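You operate a simulated robot arm through the tools that you are given. There is no shell and no other tool.

You are at the controls of a simulated robot arm. One attempt, no reset.

JOB
Grease the small pump from its steel cup, wipe off the old grease.
Fine: green tap open first; screw the cup down till grease shows at the tap and stop within a quarter turn; shut the tap; blue rag, put back; leave the brass cup and blue tap alone. What is to be rubbed or washed off counts as gone when no trace of it is left.

Only the result counts: the job must be done as asked and must still hold three seconds after the hand-in. Knocking over, shifting, dropping, spilling or breaking anything else fails it.

ROBOT AND FRAMES
A 7-joint arm with a fingered hand, fixed in place. Base frame: the origin is at the foot of the arm, x ahead of it, y to its left, z up. Units: m, rad, N and s.
With the tool pointing down near the work surface it reaches from about 0.34 to 0.84 m from the base axis. Its first joint turns from -2.007 to 2.007 rad. Payload 5 kg.
The TCP is the grasp point between the finger pads, 0.032 m short of the fingertips. In the tool frame z runs along the fingers and y along their closing line. Largest opening 0.16 m; the body of the gripper starts 0.089 m behind the TCP. The gripper is a hand of 4 fingers: y runs from the thumb to the fingers, the wrist lies at [0, 0, -0.267] in the tool frame.
Orientation is that of the tool frame in the base frame, as a unit quaternion [w, x, y, z]. With the fingers straight down and closing along the base's y, the tool's x points along the base's -x, its y along +y and its z along -z.

CONTROLS
- The arm moves only by the tool jog_arm. Its argument "targets" is a list of rows, each a list of 2 entries, a list of its own where there are three numbers: the shift along the tool's x, y, z in m, then the turn, a rotation vector about the tool's x, y, z in rad. In form: [[[dx, dy, dz], [rx, ry, rz]], ...]. A call has 1 to 20 rows; each row is the pose to reach, as a shift and turn from the pose commanded when the call began, along the tool's axes at that moment. A row lasts 0.2 s, in which the tool goes at most 0.05 m and 0.15 rad; a call with a longer step from one row to the next is refused whole. Where a pose cannot be reached the arm comes as near as it can. A force on the tool above 40 N (or 10 N above the force at the start of the call, whichever is more), or a blocked arm, ends the call early, and 0.2 s more pass. In this call time passes only in rows, and 0.2 s behind the last. The reply holds the time, the measured pose of the TCP, the force on the tool along the base axes, the opening and the grip force, in the units named above and with some noise, with the torque about the TCP (base axes, N m) and any sound that the robot's microphone picked up.
- Cameras (640 x 400 px; columns grow to the right, rows downward): "scene" is fixed at [0.224, -0.4813, 1.5912]; the picture's right is [0.74, -0.67, 0.00], its down [-0.32, -0.35, -0.88] and it looks along [0.59, 0.65, -0.47] (base axes); focal length 245 px, centre (320, 200). "wrist" rides on the gripper at [0.08, -0.004, -0.114] in the tool frame; the picture's right is [0.05, 1.00, 0.00], its down [-0.82, 0.04, -0.58] and it looks along [-0.58, 0.03, 0.82] (tool axes); focal length 265 px, centre (320, 200). There is no depth. A picture from a camera that has moved, and an enlarged one, comes with that camera's place and axes in the base frame and with its lens. The place of the scene camera against the robot may be out by one fixed shift of up to 0.025 m in any direction.
- camera(camera): a new picture of that camera. The clock stands still meanwhile.
- raise_lower(by): slides the trunk up (or, below 0, down) by that many m; the arm rides with it, the base frame stays. It gives what a move gives, with no picture.
- move_fingers(finger1, finger2, finger3, thumb_bend): sets how far each is bent, from 0 (flat) to 100 (curled in); at 30 the hand is open as for a grip, at 70 the pads meet at the TCP. One left out holds its place. A second passes; each finger stops where it meets its share of the squeeze, and holds until it gets a number again. It is the only way to open and close the hand. It gives what a move gives, with no picture; readings hold the bend of each and the force on the fingers (four entries, about 0 where the hand has none), thumb and palm.
- inspect(camera, box): a new picture of the part [left, top, right, bottom] of that camera's present view, enlarged. The clock stands still meanwhile.
- hand_in(): hands the job in; it is judged then, once.

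Places have to be worked out from the pictures, the camera data and where the tool is seen. Open the gripper and draw the arm clear of the work before you hand the job in, unless the task says otherwise.

The tools are called after "Request:" by a JSON object that holds its "method" and its "body". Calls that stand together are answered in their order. jog_arm: Moves the arm, as the interface text tells. Its arguments: {"type":"object","properties":{"targets":{"type":"array","items":{"type":"array"}}},"required":["targets"]} The other tools are called the same way: raise_lower (by) slides the trunk up or down; move_fingers (finger1, finger2, finger3, thumb_bend) moves the fingers one by one; camera (camera) takes a picture; inspect (camera, box) takes an enlarged picture of a part of a camera's view; hand_in () hands the job in.

At the start:

```text
time: 0.0
ee_pos: [0.4718, 0.0903, 1.5023]
tool_rot: [-0.001, 0.001, 1.0, 0.001]
force: [-0.9, 0.6, 0.1]
wrist_torque: [-0.01, 0.03, -0.01]
width: 0.1599
grasp_force: 0.0
shape: jaw
bend: [30.0, 30.0, 30.0, 30.0]
finger forces: [0.1, 0.1, 0.0, 0.1, 0.1, 0.0]
trunk travel left (down, up): [-0.875, 0.115]
```

scene: 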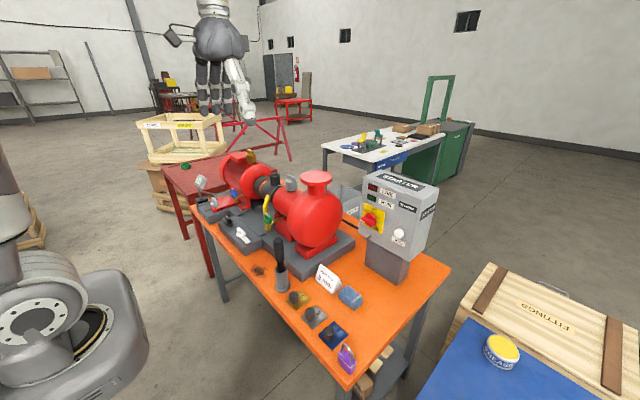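
wrist: 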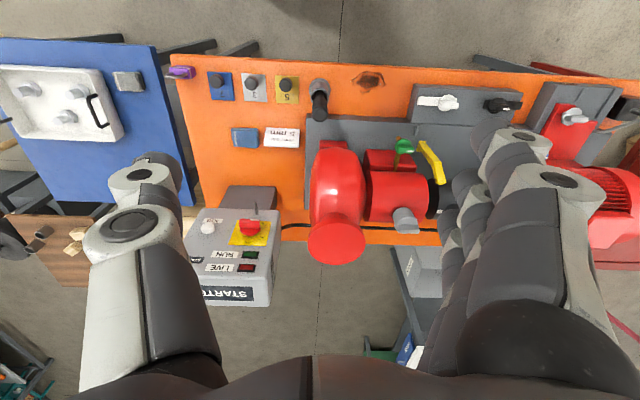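

The first pictures show a bench with a red pump, cups and taps, and sachets or blocks along its edge. I'll enlarge parts of both views before moving anything.

Request:
{"method": "inspect", "body": {"camera": "scene", "box": [180, 140, 340, 240]}}

Request:
{"method": "inspect", "body": {"camera": "scene", "box": [240, 230, 400, 380]}}

Request:
{"method": "inspect", "body": {"camera": "wrist", "box": [280, 60, 480, 260]}}

Request:
{"method": "inspect", "body": {"camera": "wrist", "box": [150, 50, 350, 175]}}

Request:
{"method": "inspect", "body": {"camera": "wrist", "box": [400, 60, 640, 210]}}

```text
4.00 times, centred on (260, 190) of scene
camera zoom: at [0.224, -0.4813, 1.5912], right [0.74, -0.67, 0.0], down [-0.32, -0.35, -0.88], along [0.59, 0.65, -0.47], focal length 981 px, centre (560, 240)
```

zoom: 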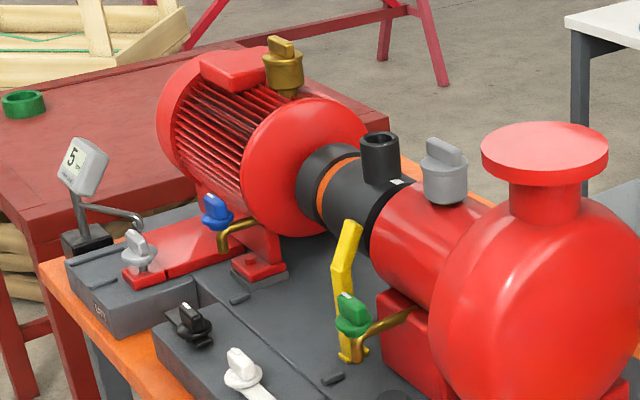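

```text
2.67 times, centred on (320, 305) of scene
camera zoom: at [0.224, -0.4813, 1.5912], right [0.74, -0.67, 0.0], down [-0.32, -0.35, -0.88], along [0.59, 0.65, -0.47], focal length 654 px, centre (320, -80)
```

zoom: 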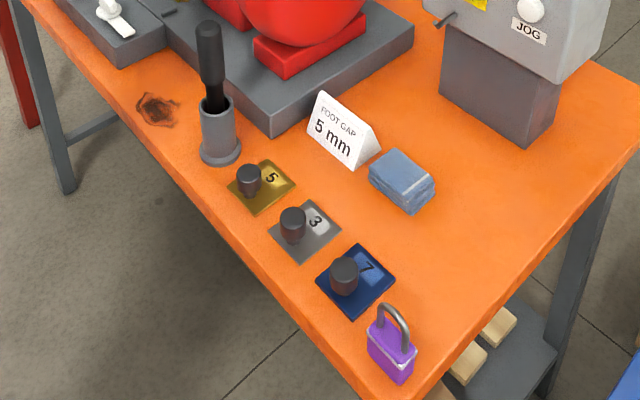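

```text
2.00 times, centred on (380, 160) of wrist
camera zoom: at [0.3901, 0.086, 1.6169], right [-0.05, 1.0, 0.0], down [0.82, 0.04, 0.58], along [0.58, 0.03, -0.82], focal length 531 px, centre (200, 280)
```

zoom: 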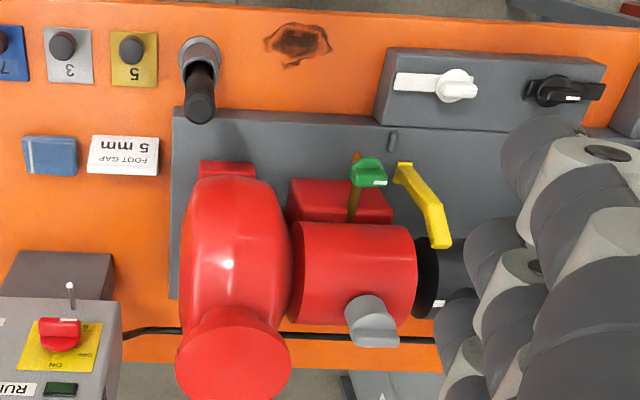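

```text
3.20 times, centred on (250, 112) of wrist
camera zoom: at [0.3901, 0.086, 1.6169], right [-0.05, 1.0, 0.0], down [0.82, 0.04, 0.58], along [0.58, 0.03, -0.82], focal length 849 px, centre (544, 480)
```

zoom: 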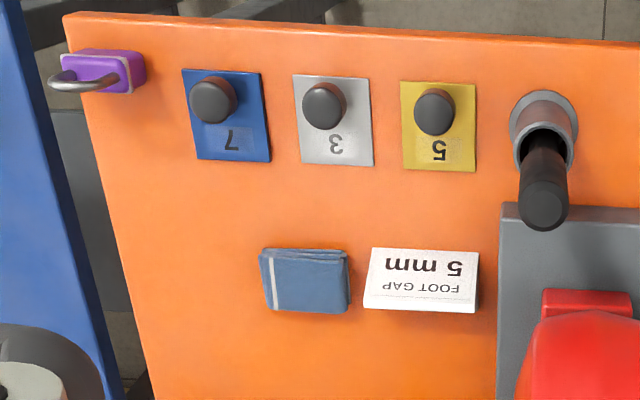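

```text
2.67 times, centred on (520, 135) of wrist
camera zoom: at [0.3901, 0.086, 1.6169], right [-0.05, 1.0, 0.0], down [0.82, 0.04, 0.58], along [0.58, 0.03, -0.82], focal length 708 px, centre (-213, 373)
```

zoom: 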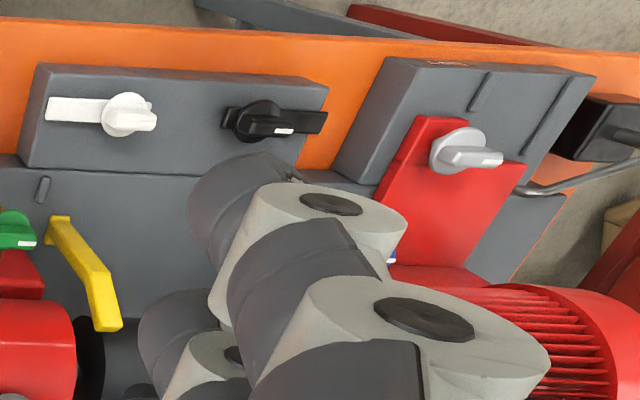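

Triangulating the two views puts the bench top at z≈0.85, the steel cup near (0.77, 0.30, 1.16) and the green tap near (0.64, 0.30, 1.03). The stain is near (0.53, 0.225). I'll lower the trunk a bit over the free space for closer pictures.

Request:
{"method": "raise_lower", "body": {"by": -0.12}}

```text
time: 1.5
ee_pos: [0.4705, 0.0912, 1.3824]
tool_rot: [0.0, 0.001, 1.0, 0.001]
force: [-0.4, 0.6, -0.2]
wrist_torque: [0.06, -0.02, 0.01]
width: 0.1597
grasp_force: 0.2
shape: jaw
bend: [30.0, 30.0, 30.0, 30.0]
finger forces: [0.1, 0.0, 0.0, 0.0, 0.0, 0.1]
trunk travel left (down, up): [-0.755, 0.235]
```

The trunk moved cleanly and the TCP is at z=1.38. I'll slide it toward y≈0.28 to look at the pump's green tap and cup.

Request:
{"method": "jog_arm", "body": {"targets": [[[0, 0.045, 0], [0, 0, 0]], [[0, 0.09, 0], [0, 0, 0]], [[0, 0.135, 0], [0, 0, 0]], [[0, 0.18, 0], [0, 0, 0]], [[0, 0.19, 0], [0, 0, 0]]]}}

Request:
{"method": "camera", "body": {"camera": "wrist"}}

Request:
{"method": "camera", "body": {"camera": "scene"}}

```text
time: 2.7
ee_pos: [0.4708, 0.281, 1.3833]
tool_rot: [0.001, 0.001, 1.0, 0.0]
force: [0.0, -0.3, -0.4]
wrist_torque: [0.05, -0.01, 0.01]
width: 0.1599
grasp_force: 0.0
shape: jaw
bend: [30.0, 30.0, 30.0, 30.0]
finger forces: [0.0, 0.0, 0.1, 0.1, 0.1, 0.1]
trunk travel left (down, up): [-0.755, 0.235]
```

```text
taken
camera wrist: at [0.3904, 0.2768, 1.4961], right [-0.05, 1.0, 0.0], down [0.81, 0.04, 0.58], along [0.58, 0.03, -0.82], focal length 265 px, centre (320, 200)
```

wrist: 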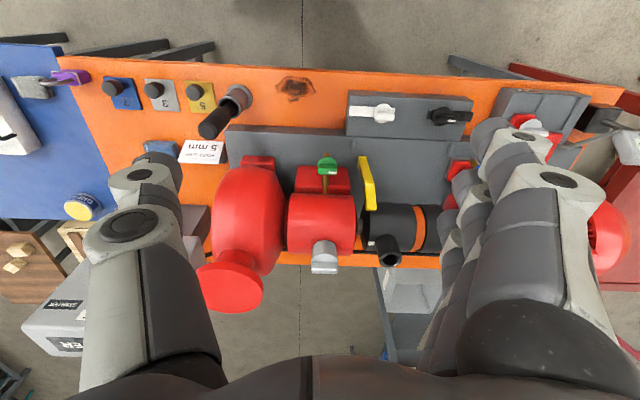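

```text
taken
```

scene: 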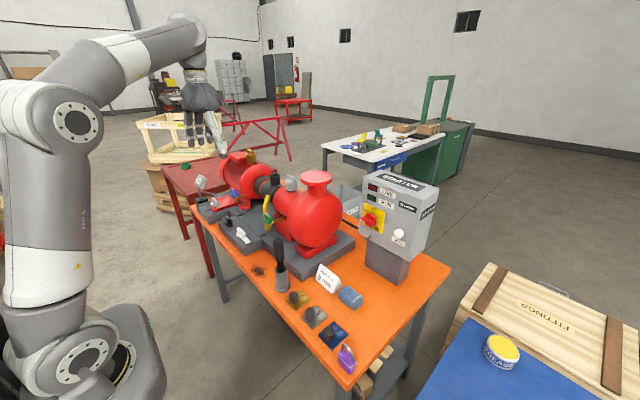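

The hand is now over y=0.28 and the view is clear. I'll enlarge the pump, tap, cup and stain.

Request:
{"method": "inspect", "body": {"camera": "wrist", "box": [280, 140, 400, 215]}}

Request:
{"method": "inspect", "body": {"camera": "wrist", "box": [270, 190, 430, 290]}}

Request:
{"method": "inspect", "body": {"camera": "wrist", "box": [240, 60, 400, 160]}}

Request:
{"method": "inspect", "body": {"camera": "scene", "box": [240, 165, 320, 245]}}

Request:
{"method": "inspect", "body": {"camera": "scene", "box": [190, 145, 280, 215]}}

```text
5.33 times, centred on (340, 178) of wrist
camera zoom: at [0.3904, 0.2768, 1.4961], right [-0.05, 1.0, 0.0], down [0.81, 0.04, 0.58], along [0.58, 0.03, -0.82], focal length 1416 px, centre (213, 320)
```

zoom: 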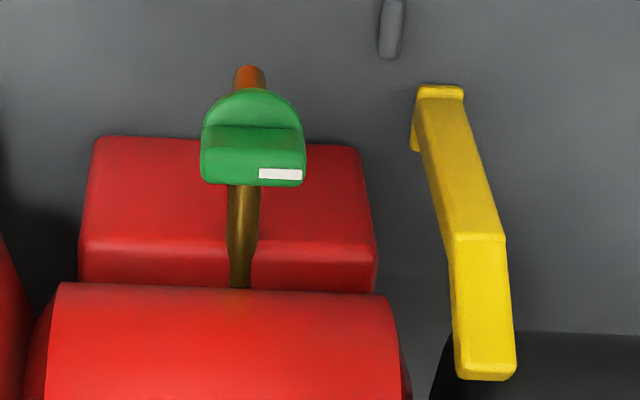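

```text
4.00 times, centred on (350, 240) of wrist
camera zoom: at [0.3904, 0.2768, 1.4961], right [-0.05, 1.0, 0.0], down [0.81, 0.04, 0.58], along [0.58, 0.03, -0.82], focal length 1062 px, centre (200, 40)
```

zoom: 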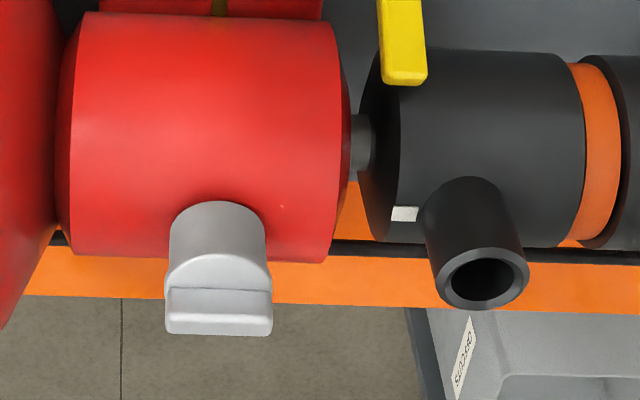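

```text
4.00 times, centred on (320, 110) of wrist
camera zoom: at [0.3904, 0.2768, 1.4961], right [-0.05, 1.0, 0.0], down [0.81, 0.04, 0.58], along [0.58, 0.03, -0.82], focal length 1062 px, centre (320, 560)
```

zoom: 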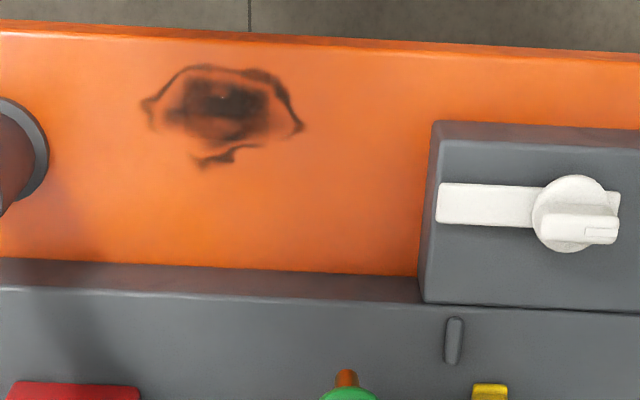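

```text
5.00 times, centred on (280, 205) of scene
camera zoom: at [0.224, -0.4813, 1.5912], right [0.74, -0.67, 0.0], down [-0.32, -0.35, -0.88], along [0.59, 0.65, -0.47], focal length 1226 px, centre (520, 175)
```

zoom: 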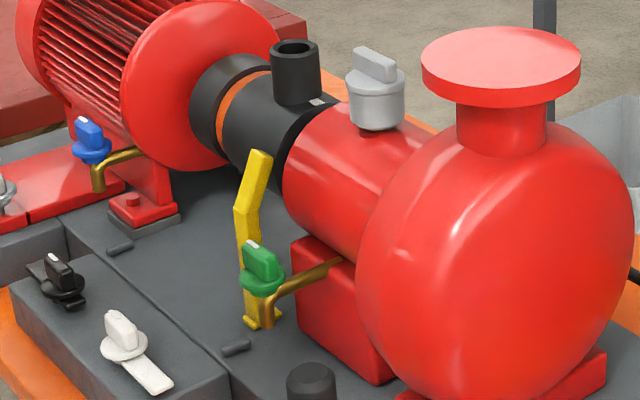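

```text
5.71 times, centred on (235, 180) of scene
camera zoom: at [0.224, -0.4813, 1.5912], right [0.74, -0.67, 0.0], down [-0.32, -0.35, -0.88], along [0.59, 0.65, -0.47], focal length 1401 px, centre (806, 314)
```

zoom: 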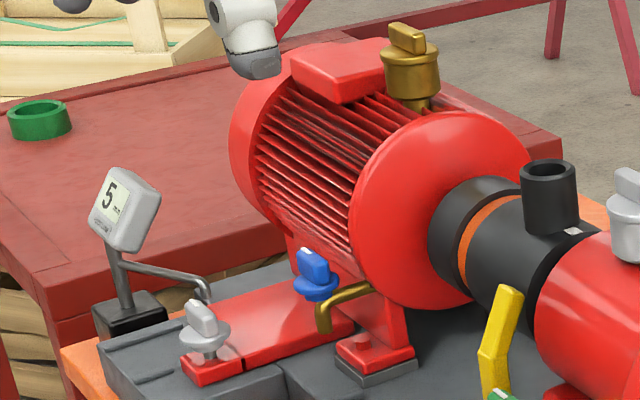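

Using the two wrist views, the green tap's wing is at about (0.649, 0.305, 1.018), lying along y and across its pipe. The steel cup's wing is at about (0.778, 0.305, 1.158), also along y, and the stain is at about (0.534, 0.227) on a bench top at z≈0.84. I'll zoom in harder on the tap outlet, cup, rag and stain.

Request:
{"method": "inspect", "body": {"camera": "scene", "box": [256, 208, 288, 232]}}

Request:
{"method": "inspect", "body": {"camera": "scene", "box": [276, 168, 308, 192]}}

Request:
{"method": "inspect", "body": {"camera": "scene", "box": [330, 280, 370, 315]}}

Request:
{"method": "inspect", "body": {"camera": "scene", "box": [240, 255, 280, 285]}}

Request:
{"method": "inspect", "body": {"camera": "scene", "box": [180, 50, 260, 130]}}

```text
16.00 times, centred on (272, 220) of scene
camera zoom: at [0.224, -0.4813, 1.5912], right [0.74, -0.67, 0.0], down [-0.32, -0.35, -0.88], along [0.59, 0.65, -0.47], focal length 3923 px, centre (1088, -120)
```

zoom: 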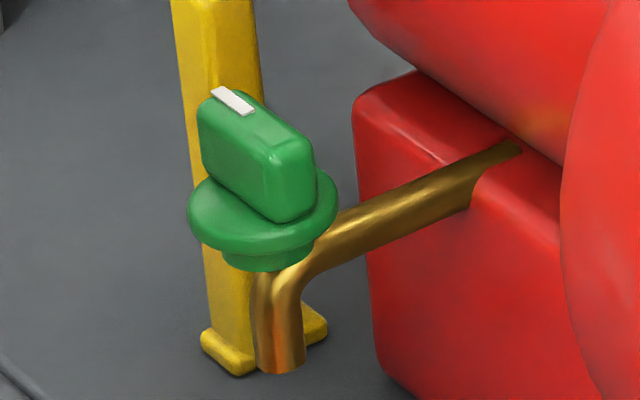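

```text
16.00 times, centred on (292, 180) of scene
camera zoom: at [0.224, -0.4813, 1.5912], right [0.74, -0.67, 0.0], down [-0.32, -0.35, -0.88], along [0.59, 0.65, -0.47], focal length 3923 px, centre (768, 520)
```

zoom: 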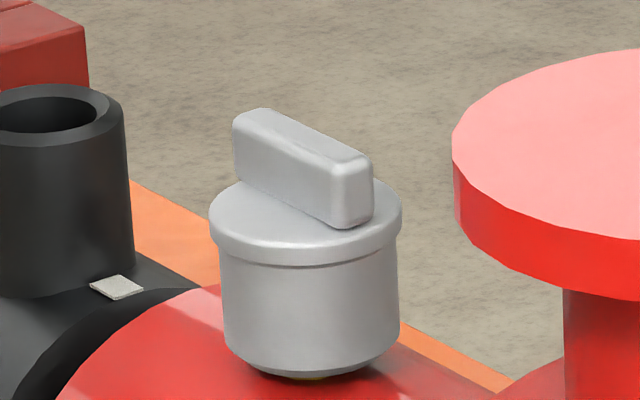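

```text
11.43 times, centred on (350, 298) of scene
camera zoom: at [0.224, -0.4813, 1.5912], right [0.74, -0.67, 0.0], down [-0.32, -0.35, -0.88], along [0.59, 0.65, -0.47], focal length 2802 px, centre (-23, -914)
```

zoom: 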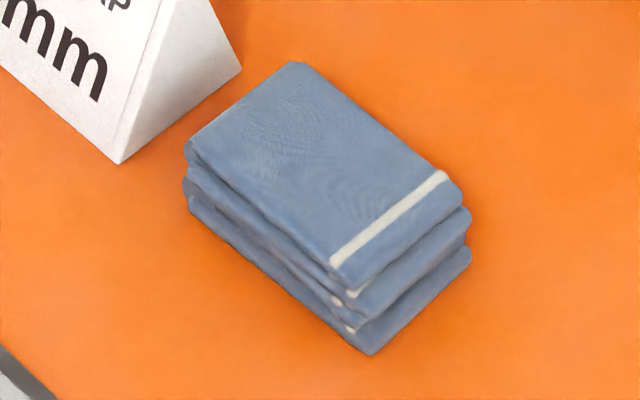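

```text
13.33 times, centred on (260, 270) of scene
camera zoom: at [0.224, -0.4813, 1.5912], right [0.74, -0.67, 0.0], down [-0.32, -0.35, -0.88], along [0.59, 0.65, -0.47], focal length 3269 px, centre (1120, -733)
```

zoom: 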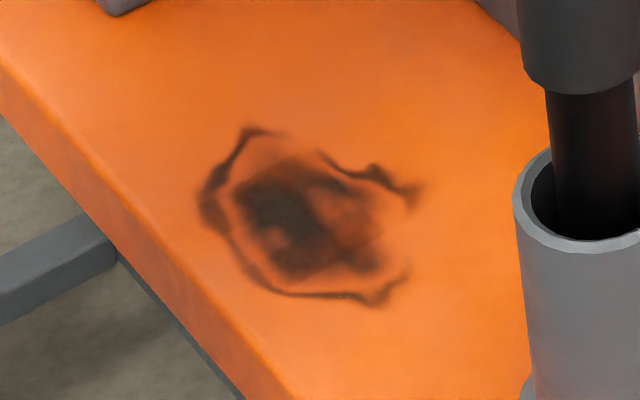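

```text
5.00 times, centred on (220, 90) of scene
camera zoom: at [0.224, -0.4813, 1.5912], right [0.74, -0.67, 0.0], down [-0.32, -0.35, -0.88], along [0.59, 0.65, -0.47], focal length 1226 px, centre (820, 750)
```

zoom: 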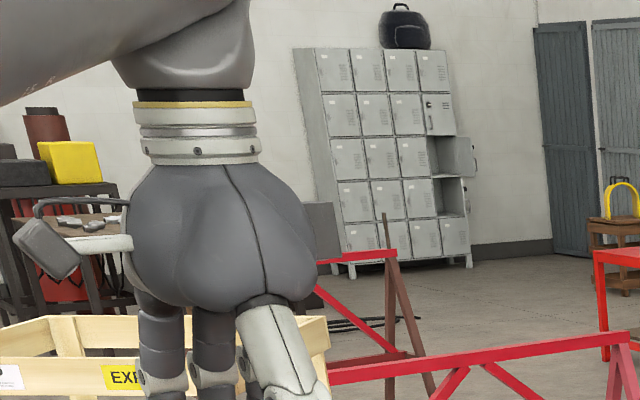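

The zoomed scene pictures are sharp. The green wing stands about 25 mm above its disc with its white mark toward +y, and the pipe outlet below is clean. I'll move above the tap and yaw so the closing line runs along x, across the wing.

Request:
{"method": "jog_arm", "body": {"targets": [[[-0.015, 0.002, 0], [0, 0, 0.131]], [[-0.03, 0.004, 0], [0, 0, 0.262]], [[-0.045, 0.006, 0], [0, 0, 0.393]], [[-0.06, 0.008, 0], [0, 0, 0.524]], [[-0.075, 0.01, 0], [0, 0, 0.654]], [[-0.09, 0.012, 0], [0, 0, 0.785]], [[-0.105, 0.014, 0], [0, 0, 0.916]], [[-0.12, 0.016, 0], [0, 0, 1.047]], [[-0.135, 0.018, 0], [0, 0, 1.178]], [[-0.15, 0.02, 0], [0, 0, 1.309]], [[-0.165, 0.022, 0], [0, 0, 1.44]], [[-0.178, 0.024, 0], [0, 0, 1.571]]]}}

Request:
{"method": "camera", "body": {"camera": "wrist"}}

Request:
{"method": "camera", "body": {"camera": "scene"}}

```text
time: 5.3
ee_pos: [0.5569, 0.2529, 1.4265]
tool_rot: [-0.001, 0.666, 0.746, 0.017]
force: [1.0, 3.8, -2.0]
wrist_torque: [-0.29, 0.14, 0.06]
width: 0.1599
grasp_force: 0.1
shape: jaw
bend: [30.0, 30.0, 30.0, 30.0]
finger forces: [0.0, 0.1, 0.0, 0.0, 0.0, 0.0]
out of reach, approached as far as the arm can: row 8, 9, 10, 11, 12
trunk travel left (down, up): [-0.755, 0.235]
```

```text
taken
camera wrist: at [0.5415, 0.3298, 1.5414], right [0.99, 0.17, 0.02], down [0.12, -0.82, 0.56], along [0.11, -0.55, -0.83], focal length 265 px, centre (320, 200)
```

wrist: 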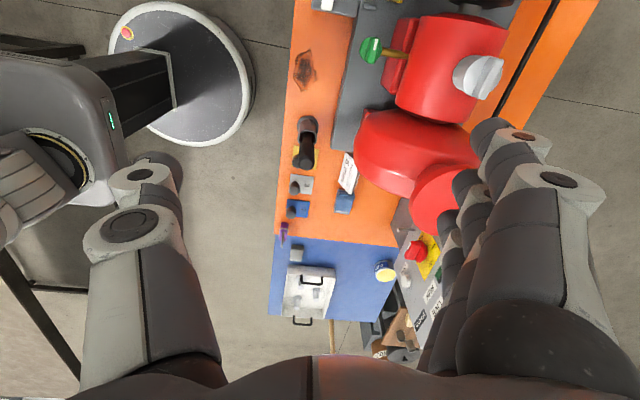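

```text
taken
```

scene: 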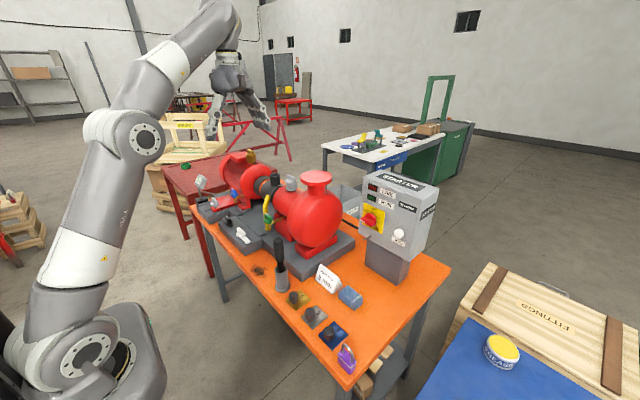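

Rows 8–12 were out of reach, because at this height the arm is stretched up. The tool now sits at (0.557, 0.253, 1.427), slightly tilted. Going lower brings it back within reach, so I'll command a descent and watch how the pose settles.

Request:
{"method": "jog_arm", "body": {"targets": [[[0, 0, 0.03], [0, 0, 0]], [[0, 0, 0.06], [0, 0, 0]], [[0, 0, 0.09], [0, 0, 0]]]}}

```text
time: 6.1
ee_pos: [0.5576, 0.2457, 1.3432]
tool_rot: [-0.001, 0.666, 0.745, 0.021]
force: [0.0, -1.4, -0.7]
wrist_torque: [-0.01, 0.01, -0.02]
width: 0.1599
grasp_force: 0.1
shape: jaw
bend: [30.0, 30.0, 30.0, 30.0]
finger forces: [0.0, 0.0, 0.1, 0.0, 0.0, 0.0]
trunk travel left (down, up): [-0.755, 0.235]
```

The commanded pose now follows the pose actually reached. From where the rows failed I estimate the shoulder at z≈1.12. The cup is about 0.835 m out, so it needs the shoulder near wrist height, and I'll raise the trunk before coming down with the arm.

Request:
{"method": "raise_lower", "body": {"by": 0.23}}

```text
time: 8.5
ee_pos: [0.5578, 0.2453, 1.5736]
tool_rot: [-0.002, 0.666, 0.746, 0.02]
force: [0.5, -0.3, 0.0]
wrist_torque: [0.0, -0.01, 0.0]
width: 0.16
grasp_force: 0.1
shape: jaw
bend: [30.0, 30.0, 30.0, 30.0]
finger forces: [0.1, 0.0, 0.1, 0.1, 0.0, 0.0]
trunk travel left (down, up): [-0.985, 0.005]
```

The trunk is up near its limit. I'll descend 0.27 m to z≈1.30 over the free area in front of the pump and correct the small tilt and yaw error on the way.

Request:
{"method": "jog_arm", "body": {"targets": [[[0, 0, 0.045], [0.005, -0.005, 0.019]], [[0, 0, 0.09], [0.01, -0.01, 0.038]], [[0, 0, 0.135], [0.014, -0.016, 0.056]], [[0, 0, 0.18], [0.019, -0.021, 0.075]], [[0, 0, 0.225], [0.024, -0.026, 0.094]], [[0, 0, 0.27], [0.028, -0.031, 0.112]]]}}

Request:
{"method": "camera", "body": {"camera": "scene"}}

Request:
{"method": "camera", "body": {"camera": "wrist"}}

```text
time: 9.9
ee_pos: [0.5652, 0.255, 1.3013]
tool_rot: [-0.001, 0.707, 0.707, 0.0]
force: [0.1, -0.2, -0.5]
wrist_torque: [-0.03, 0.02, 0.01]
width: 0.1599
grasp_force: 0.0
shape: jaw
bend: [30.0, 30.0, 30.0, 30.0]
finger forces: [0.1, 0.0, 0.1, 0.1, 0.0, 0.0]
trunk travel left (down, up): [-0.985, 0.005]
```

```text
taken
```

scene: 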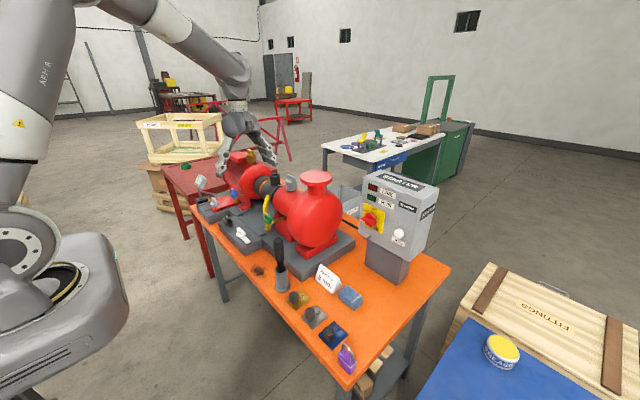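

```text
taken
camera wrist: at [0.562, 0.3363, 1.4159], right [1.0, 0.05, 0.0], down [0.04, -0.82, 0.58], along [0.03, -0.58, -0.82], focal length 265 px, centre (320, 200)
```

wrist: 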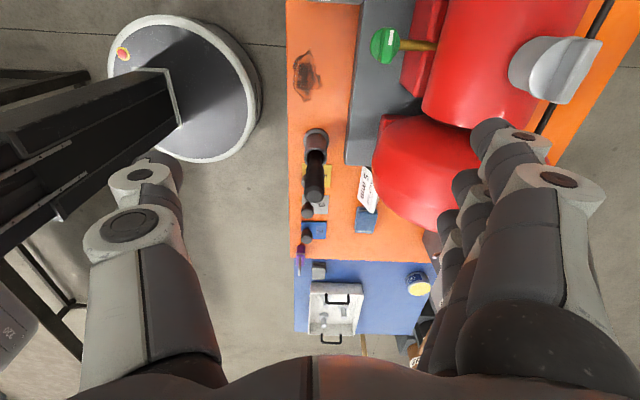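

The tool is now exactly vertical with its closing line along x. I'll zoom on the tap and cup in this wrist view to refine their axes.

Request:
{"method": "inspect", "body": {"camera": "wrist", "box": [340, 0, 460, 75]}}

Request:
{"method": "inspect", "body": {"camera": "wrist", "box": [480, 20, 624, 110]}}

Request:
{"method": "inspect", "body": {"camera": "wrist", "box": [280, 40, 400, 280]}}

Request:
{"method": "inspect", "body": {"camera": "scene", "box": [200, 90, 300, 180]}}

```text
5.33 times, centred on (400, 38) of wrist
camera zoom: at [0.562, 0.3363, 1.4159], right [1.0, 0.05, 0.0], down [0.04, -0.82, 0.58], along [0.03, -0.58, -0.82], focal length 1416 px, centre (-107, 1067)
```

zoom: 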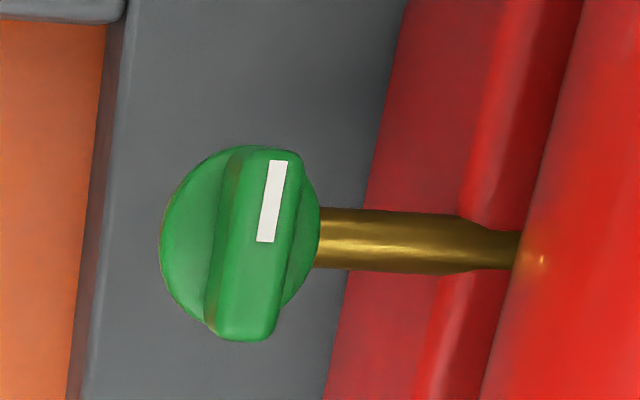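

```text
4.44 times, centred on (552, 65) of wrist
camera zoom: at [0.562, 0.3363, 1.4159], right [1.0, 0.05, 0.0], down [0.04, -0.82, 0.58], along [0.03, -0.58, -0.82], focal length 1180 px, centre (-711, 800)
```

zoom: 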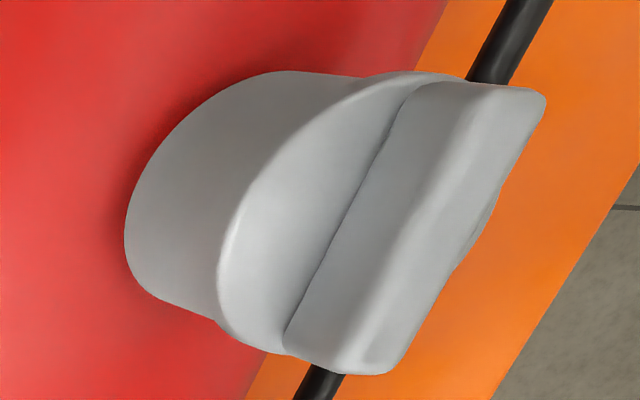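

```text
1.67 times, centred on (340, 160) of wrist
camera zoom: at [0.562, 0.3363, 1.4159], right [1.0, 0.05, 0.0], down [0.04, -0.82, 0.58], along [0.03, -0.58, -0.82], focal length 442 px, centre (287, 267)
```

zoom: 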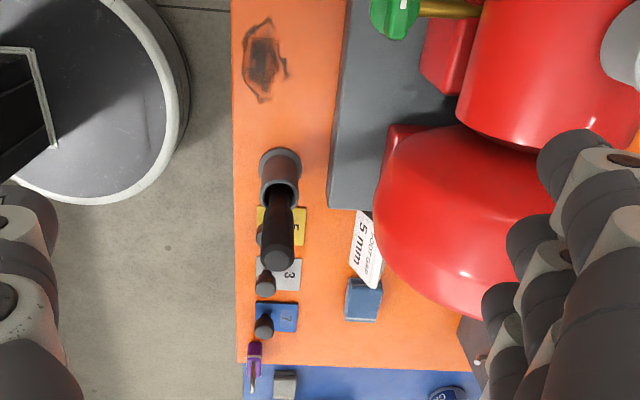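

```text
4.44 times, centred on (250, 135) of scene
camera zoom: at [0.224, -0.4813, 1.5912], right [0.74, -0.67, 0.0], down [-0.32, -0.35, -0.88], along [0.59, 0.65, -0.47], focal length 1090 px, centre (631, 489)
```

zoom: 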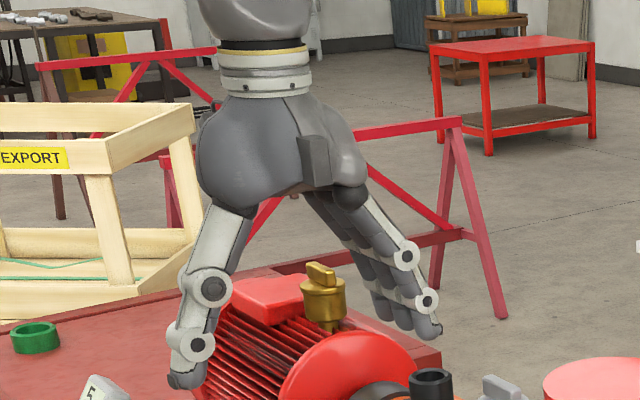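

Zooming refines the tap axis to (0.653, 0.305), with a wing about 40 mm long and 12 mm thick. There is about 6 cm to the pump barrel, so I'll narrow the fingers first. Then I'll move above the tap at z≈1.25 and look again.

Request:
{"method": "move_fingers", "body": {"finger1": 52, "finger2": 52, "finger3": 52, "thumb_bend": 52}}

Request:
{"method": "jog_arm", "body": {"targets": [[[0.01, 0.022, 0.01], [0, 0, 0]], [[0.02, 0.044, 0.02], [0, 0, 0]], [[0.035, 0.066, 0.035], [0, 0, 0]], [[0.05, 0.088, 0.05], [0, 0, 0]]]}}

Request:
{"method": "camera", "body": {"camera": "wrist"}}

Request:
{"method": "inspect", "body": {"camera": "scene", "box": [200, 90, 360, 250]}}

```text
time: 10.9
ee_pos: [0.5646, 0.2541, 1.3037]
tool_rot: [-0.001, 0.707, 0.708, -0.001]
force: [0.7, 0.0, -0.3]
wrist_torque: [0.02, -0.03, 0.02]
width: 0.084
grasp_force: 0.1
shape: fingers
bend: [52.0, 52.0, 52.0, 52.0]
finger forces: [0.1, 0.1, 0.0, 0.0, 0.1, 0.0]
trunk travel left (down, up): [-0.985, 0.005]
```

```text
time: 11.9
ee_pos: [0.6547, 0.3063, 1.2509]
tool_rot: [-0.001, 0.706, 0.708, -0.001]
force: [0.5, -0.2, 0.2]
wrist_torque: [-0.04, 0.03, 0.02]
width: 0.0839
grasp_force: 0.0
shape: fingers
bend: [52.0, 52.0, 52.0, 52.0]
finger forces: [0.1, 0.0, 0.1, 0.0, 0.0, 0.0]
trunk travel left (down, up): [-0.985, 0.005]
```

```text
taken
camera wrist: at [0.6496, 0.3869, 1.3655], right [1.0, 0.05, 0.0], down [0.04, -0.82, 0.58], along [0.03, -0.58, -0.82], focal length 265 px, centre (320, 200)
```

wrist: 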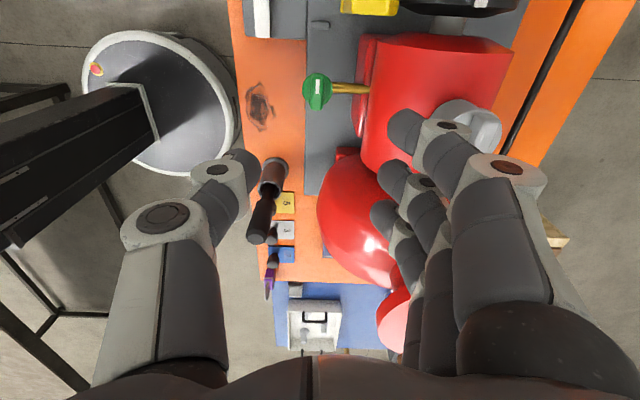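

```text
2.50 times, centred on (280, 170) of scene
camera zoom: at [0.224, -0.4813, 1.5912], right [0.74, -0.67, 0.0], down [-0.32, -0.35, -0.88], along [0.59, 0.65, -0.47], focal length 613 px, centre (420, 275)
```

zoom: 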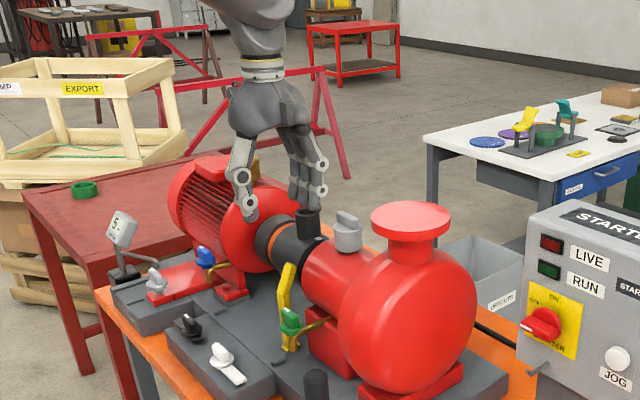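

The hand is above the tap at (0.655, 0.306) with a 0.084 opening. The tap should sit at column 320, row 92 in the wrist view, so I'll zoom there to check the centering.

Request:
{"method": "inspect", "body": {"camera": "wrist", "box": [280, 50, 376, 110]}}

Request:
{"method": "inspect", "body": {"camera": "wrist", "box": [300, 20, 540, 170]}}

```text
6.67 times, centred on (328, 80) of wrist
camera zoom: at [0.6496, 0.3869, 1.3655], right [1.0, 0.05, 0.0], down [0.04, -0.82, 0.58], along [0.03, -0.58, -0.82], focal length 1769 px, centre (267, 1000)
```

zoom: 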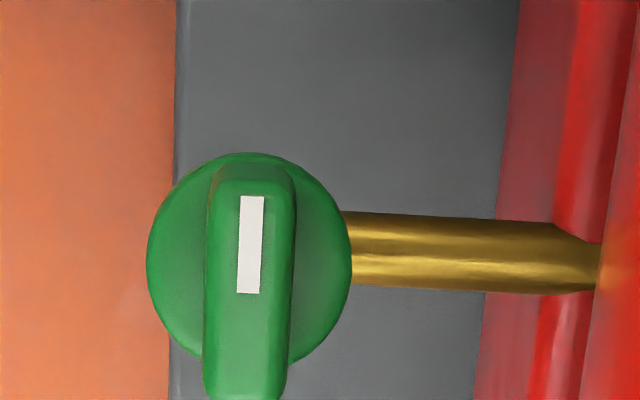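

```text
2.67 times, centred on (420, 95) of wrist
camera zoom: at [0.6496, 0.3869, 1.3655], right [1.0, 0.05, 0.0], down [0.04, -0.82, 0.58], along [0.03, -0.58, -0.82], focal length 708 px, centre (53, 480)
```

zoom: 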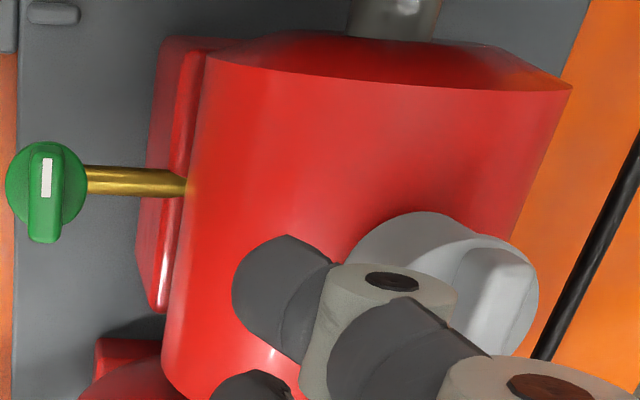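

The tap reads 3.5 mm toward −x of the tool line, so its axis is (0.651, 0.306). At this bend the finger knuckles stick out about 0.075 m and could touch the pump barrel. I'll close the fingers further before descending and check the shape.

Request:
{"method": "move_fingers", "body": {"finger1": 62, "finger2": 62, "finger3": 62, "thumb_bend": 62}}

Request:
{"method": "camera", "body": {"camera": "wrist"}}

Request:
{"method": "inspect", "body": {"camera": "scene", "box": [240, 110, 320, 190]}}

```text
time: 12.9
ee_pos: [0.652, 0.3056, 1.2519]
tool_rot: [0.0, 0.707, 0.707, -0.001]
force: [-0.1, -0.1, 0.0]
wrist_torque: [-0.01, 0.02, 0.04]
width: 0.0472
grasp_force: 0.1
shape: fingers
bend: [62.0, 62.0, 62.0, 62.0]
finger forces: [0.0, 0.0, 0.0, 0.0, 0.0, 0.1]
trunk travel left (down, up): [-0.985, 0.005]
```

```text
taken
camera wrist: at [0.648, 0.3862, 1.3662], right [1.0, 0.05, 0.0], down [0.04, -0.82, 0.58], along [0.03, -0.58, -0.82], focal length 265 px, centre (320, 200)
```

wrist: 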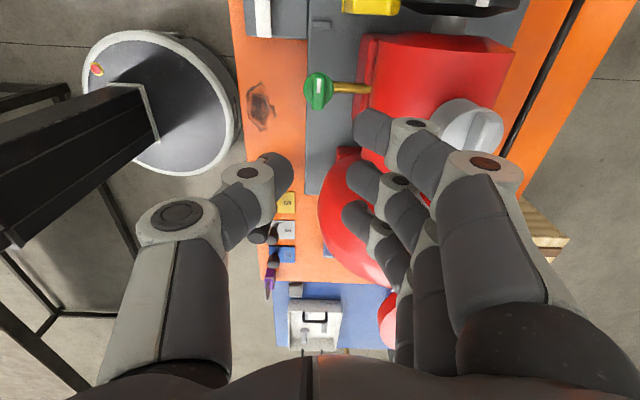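

```text
5.00 times, centred on (280, 150) of scene
camera zoom: at [0.224, -0.4813, 1.5912], right [0.74, -0.67, 0.0], down [-0.32, -0.35, -0.88], along [0.59, 0.65, -0.47], focal length 1226 px, centre (520, 450)
```

zoom: 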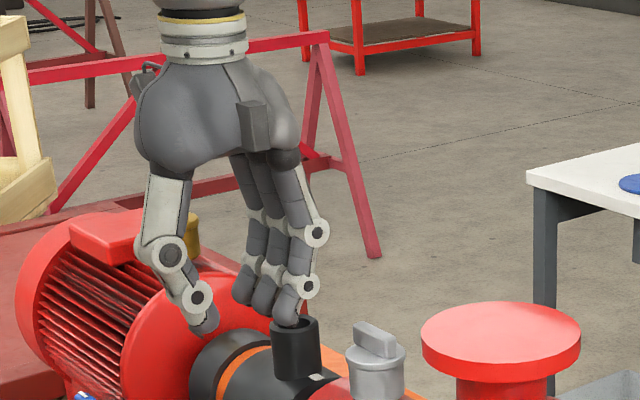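

At bend 62 the opening is 0.047. I'll close the pump-side fingers to 66, keep the thumb at 62, shift 3 mm toward −x, and descend partway to z≈1.10 for a check.

Request:
{"method": "move_fingers", "body": {"finger1": 66, "finger2": 66, "finger3": 66, "thumb_bend": 62}}

Request:
{"method": "jog_arm", "body": {"targets": [[[0, -0.003, 0.04], [0, 0, 0]], [[0, -0.003, 0.08], [0, 0, 0]], [[0, -0.003, 0.12], [0, 0, 0]], [[0, -0.003, 0.15], [0, 0, 0]]]}}

Request:
{"method": "camera", "body": {"camera": "wrist"}}

Request:
{"method": "inspect", "body": {"camera": "scene", "box": [240, 160, 320, 240]}}

```text
time: 13.9
ee_pos: [0.6523, 0.3049, 1.252]
tool_rot: [0.0, 0.706, 0.708, -0.001]
force: [0.8, -1.2, -0.4]
wrist_torque: [0.01, 0.02, -0.02]
width: 0.0404
grasp_force: 0.1
shape: fingers
bend: [66.0, 66.0, 66.0, 62.0]
finger forces: [0.0, 0.0, 0.0, 0.0, 0.0, 0.0]
trunk travel left (down, up): [-0.985, 0.005]
```

```text
time: 14.9
ee_pos: [0.6488, 0.3037, 1.101]
tool_rot: [-0.001, 0.706, 0.708, 0.0]
force: [0.7, -0.3, 0.9]
wrist_torque: [-0.01, 0.03, 0.0]
width: 0.0404
grasp_force: 0.0
shape: fingers
bend: [66.0, 66.0, 66.0, 62.0]
finger forces: [0.0, 0.0, 0.0, 0.0, 0.0, 0.0]
trunk travel left (down, up): [-0.985, 0.005]
```

```text
taken
camera wrist: at [0.6445, 0.3849, 1.2146], right [1.0, 0.05, 0.0], down [0.04, -0.82, 0.58], along [0.03, -0.58, -0.82], focal length 265 px, centre (320, 200)
```

wrist: 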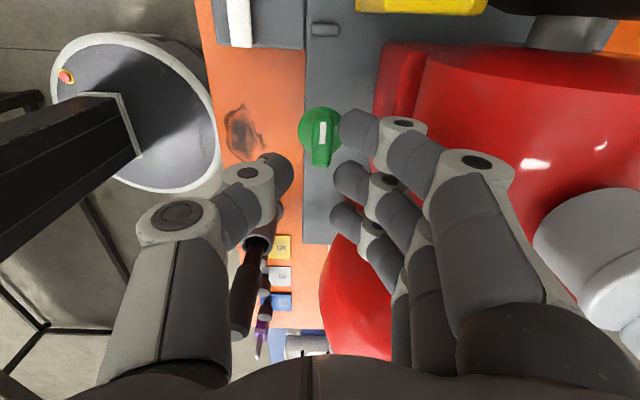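

```text
5.00 times, centred on (280, 200) of scene
camera zoom: at [0.224, -0.4813, 1.5912], right [0.74, -0.67, 0.0], down [-0.32, -0.35, -0.88], along [0.59, 0.65, -0.47], focal length 1226 px, centre (520, 200)
```

zoom: 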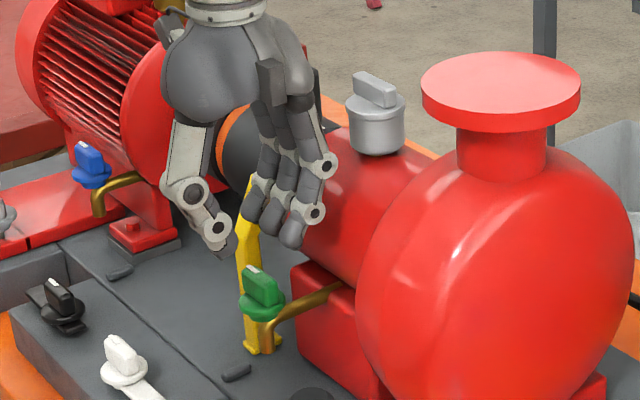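

The wing sits at about (321, 138), where expected. I'll zoom to check the centering between thumb and fingertips before the last descent.

Request:
{"method": "inspect", "body": {"camera": "wrist", "box": [250, 95, 410, 195]}}

```text
4.00 times, centred on (330, 145) of wrist
camera zoom: at [0.6445, 0.3849, 1.2146], right [1.0, 0.05, 0.0], down [0.04, -0.82, 0.58], along [0.03, -0.58, -0.82], focal length 1062 px, centre (280, 420)
```

zoom: 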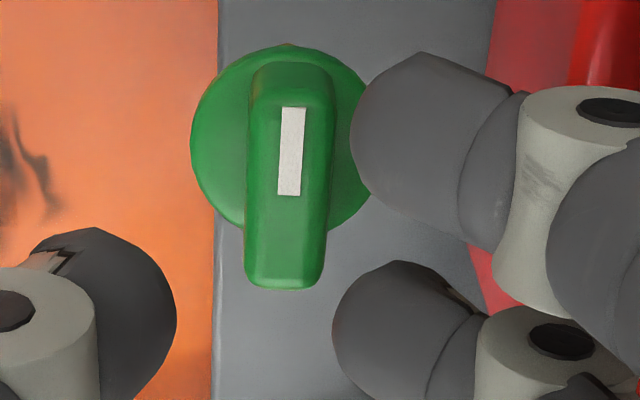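

The wing centre is 2 mm toward +x of the tool line, and the middle fingertip is only about 8.6 mm from that line. I'll open the fingers slightly to 64, correct the 2 mm, and go down to z≈1.05.

Request:
{"method": "move_fingers", "body": {"finger1": 64, "finger2": 64, "finger3": 64, "thumb_bend": 62}}

Request:
{"method": "jog_arm", "body": {"targets": [[[0, 0.002, 0.02], [0, 0, 0]], [[0, 0.002, 0.035], [0, 0, 0]], [[0, 0.002, 0.05], [0, 0, 0]]]}}

Request:
{"method": "camera", "body": {"camera": "wrist"}}

Request:
{"method": "inspect", "body": {"camera": "scene", "box": [250, 185, 300, 235]}}

```text
time: 15.9
ee_pos: [0.6474, 0.3058, 1.101]
tool_rot: [-0.001, 0.706, 0.708, 0.0]
force: [-0.3, 0.9, -0.2]
wrist_torque: [0.0, -0.05, 0.0]
width: 0.043
grasp_force: 0.1
shape: fingers
bend: [64.0, 64.0, 64.0, 62.0]
finger forces: [0.0, 0.0, 0.0, 0.0, 0.0, 0.1]
trunk travel left (down, up): [-0.985, 0.005]
```

```text
time: 16.7
ee_pos: [0.6508, 0.3026, 1.0538]
tool_rot: [-0.001, 0.706, 0.708, 0.0]
force: [-0.3, -0.7, -0.7]
wrist_torque: [-0.01, 0.04, 0.0]
width: 0.0433
grasp_force: 0.1
shape: fingers
bend: [64.0, 64.0, 64.0, 62.0]
finger forces: [0.1, 0.0, 0.0, 0.1, 0.0, 0.1]
trunk travel left (down, up): [-0.985, 0.005]
```

```text
taken
camera wrist: at [0.6467, 0.3842, 1.1664], right [1.0, 0.05, 0.0], down [0.04, -0.82, 0.58], along [0.03, -0.58, -0.82], focal length 265 px, centre (320, 200)
```

wrist: 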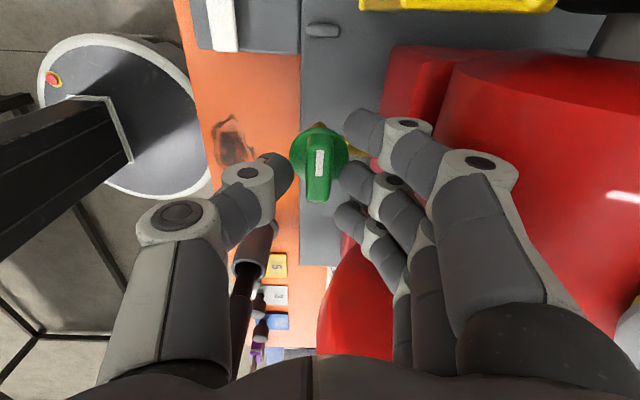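

```text
8.00 times, centred on (275, 210) of scene
camera zoom: at [0.224, -0.4813, 1.5912], right [0.74, -0.67, 0.0], down [-0.32, -0.35, -0.88], along [0.59, 0.65, -0.47], focal length 1962 px, centre (680, 120)
```

zoom: 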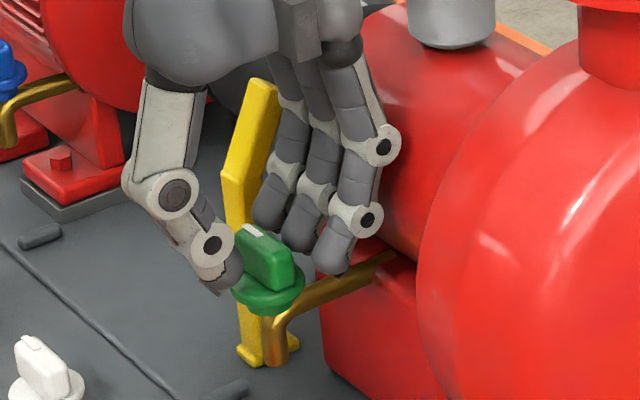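

The wing is nicely between the thumb and the middle finger with everything clear. I'll go down the last 13 mm so the tips sit just above the disc.

Request:
{"method": "jog_arm", "body": {"targets": [[[0, 0, 0.006], [0, 0, 0]], [[0, 0, 0.013], [0, 0, 0]]]}}

Request:
{"method": "inspect", "body": {"camera": "scene", "box": [250, 185, 300, 235]}}

Request:
{"method": "inspect", "body": {"camera": "wrist", "box": [250, 110, 410, 230]}}

```text
time: 17.3
ee_pos: [0.6509, 0.3027, 1.0409]
tool_rot: [0.0, 0.706, 0.708, 0.0]
force: [0.3, -0.5, 2.8]
wrist_torque: [-0.02, -0.09, -0.01]
width: 0.0433
grasp_force: 1.1
shape: fingers
bend: [64.0, 64.0, 64.0, 62.0]
finger forces: [0.0, 2.7, 0.0, 0.0, 0.1, 0.0]
trunk travel left (down, up): [-0.985, 0.005]
```

```text
8.00 times, centred on (275, 210) of scene
camera zoom: at [0.224, -0.4813, 1.5912], right [0.74, -0.67, 0.0], down [-0.32, -0.35, -0.88], along [0.59, 0.65, -0.47], focal length 1962 px, centre (680, 120)
```

zoom: 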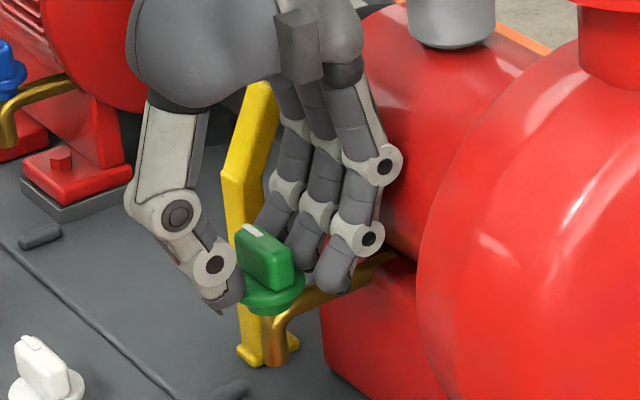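

```text
3.33 times, centred on (330, 170) of wrist
camera zoom: at [0.6466, 0.3845, 1.1547], right [1.0, 0.05, 0.0], down [0.04, -0.82, 0.58], along [0.03, -0.58, -0.82], focal length 885 px, centre (287, 300)
```

zoom: 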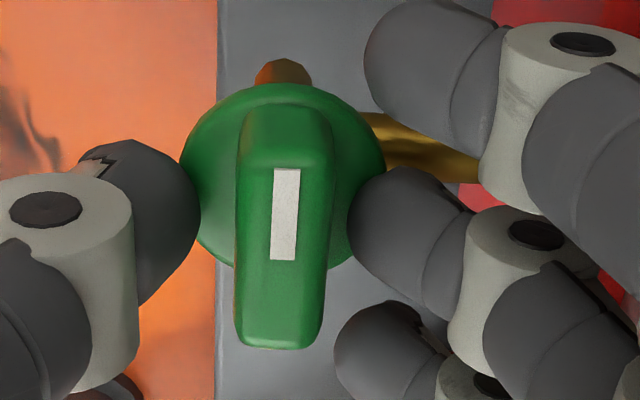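

Finger 2 just touched the disc with about 2.7 N, so I'll lift 2 mm. Then I'll close the middle finger and thumb on the wing.

Request:
{"method": "jog_arm", "body": {"targets": [[[0, 0, -0.002], [0, 0, 0]]]}}

Request:
{"method": "move_fingers", "body": {"finger1": 70, "finger2": 76, "finger3": 70, "thumb_bend": 76}}

Request:
{"method": "inspect", "body": {"camera": "wrist", "box": [250, 110, 410, 230]}}

Request:
{"method": "inspect", "body": {"camera": "scene", "box": [250, 185, 300, 235]}}

```text
time: 17.7
ee_pos: [0.6498, 0.3046, 1.0414]
tool_rot: [-0.001, 0.706, 0.708, 0.0]
force: [0.7, -0.1, 0.6]
wrist_torque: [-0.01, -0.04, -0.03]
width: 0.0431
grasp_force: 1.2
shape: fingers
bend: [64.0, 64.0, 64.0, 62.0]
finger forces: [0.1, 1.4, 0.0, 0.0, 0.0, 0.0]
trunk travel left (down, up): [-0.985, 0.005]
```

```text
time: 18.7
ee_pos: [0.6495, 0.3041, 1.042]
tool_rot: [-0.001, 0.706, 0.708, -0.001]
force: [-4.3, -0.5, -1.0]
wrist_torque: [-0.01, -0.1, 0.0]
width: 0.0271
grasp_force: 11.7
shape: fingers
bend: [69.0, 70.0, 70.0, 69.0]
finger forces: [0.7, 9.2, 0.0, 0.0, 14.0, 0.0]
trunk travel left (down, up): [-0.985, 0.005]
```

```text
3.33 times, centred on (330, 170) of wrist
camera zoom: at [0.6455, 0.3843, 1.1552], right [1.0, 0.05, 0.0], down [0.04, -0.82, 0.58], along [0.03, -0.58, -0.82], focal length 885 px, centre (287, 300)
```

zoom: 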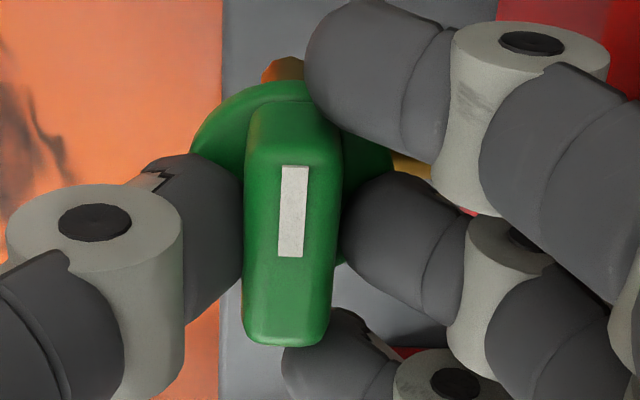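

```text
8.00 times, centred on (275, 210) of scene
camera zoom: at [0.224, -0.4813, 1.5912], right [0.74, -0.67, 0.0], down [-0.32, -0.35, -0.88], along [0.59, 0.65, -0.47], focal length 1962 px, centre (680, 120)
```

zoom: 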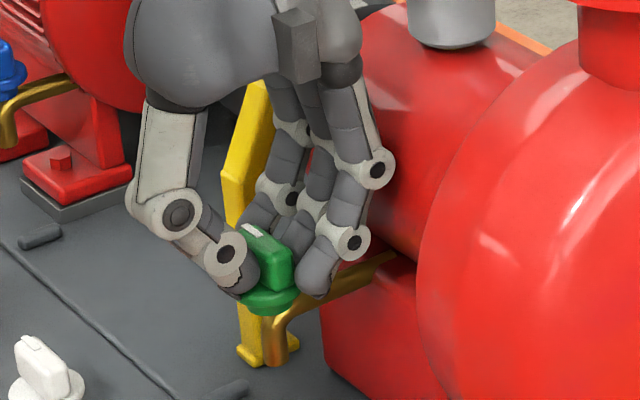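

The wing is gripped (finger 2 at 9 N, thumb at 14 N). I'll turn counter-clockwise seen from above, which is −rz in the tool frame, starting with a small 0.3 rad to feel whether the tap gives.

Request:
{"method": "jog_arm", "body": {"targets": [[[0, 0, 0], [0, 0, -0.1]], [[0, 0, 0], [0, 0, -0.2]], [[0, 0, 0], [0, 0, -0.3]]]}}

Request:
{"method": "inspect", "body": {"camera": "wrist", "box": [250, 110, 410, 230]}}

Request:
{"method": "inspect", "body": {"camera": "scene", "box": [250, 185, 300, 235]}}

```text
time: 19.5
ee_pos: [0.65, 0.3036, 1.0419]
tool_rot: [0.0, 0.593, 0.805, -0.001]
force: [-6.6, -2.7, -4.0]
wrist_torque: [-0.04, -0.02, -0.02]
width: 0.0272
grasp_force: 11.8
shape: fingers
bend: [69.0, 70.0, 70.0, 69.0]
finger forces: [0.7, 7.4, 0.1, 0.0, 14.8, 0.0]
trunk travel left (down, up): [-0.985, 0.005]
```

```text
3.33 times, centred on (330, 170) of wrist
camera zoom: at [0.6224, 0.3794, 1.1554], right [0.94, 0.35, 0.0], down [0.28, -0.77, 0.58], along [0.2, -0.54, -0.82], focal length 885 px, centre (287, 300)
```

zoom: 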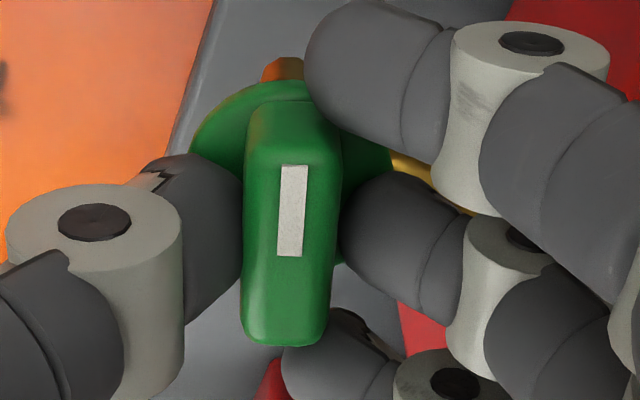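

```text
8.00 times, centred on (275, 210) of scene
camera zoom: at [0.224, -0.4813, 1.5912], right [0.74, -0.67, 0.0], down [-0.32, -0.35, -0.88], along [0.59, 0.65, -0.47], focal length 1962 px, centre (680, 120)
```

zoom: 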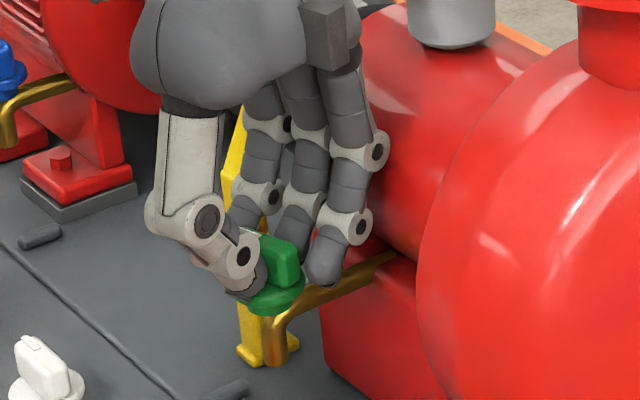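

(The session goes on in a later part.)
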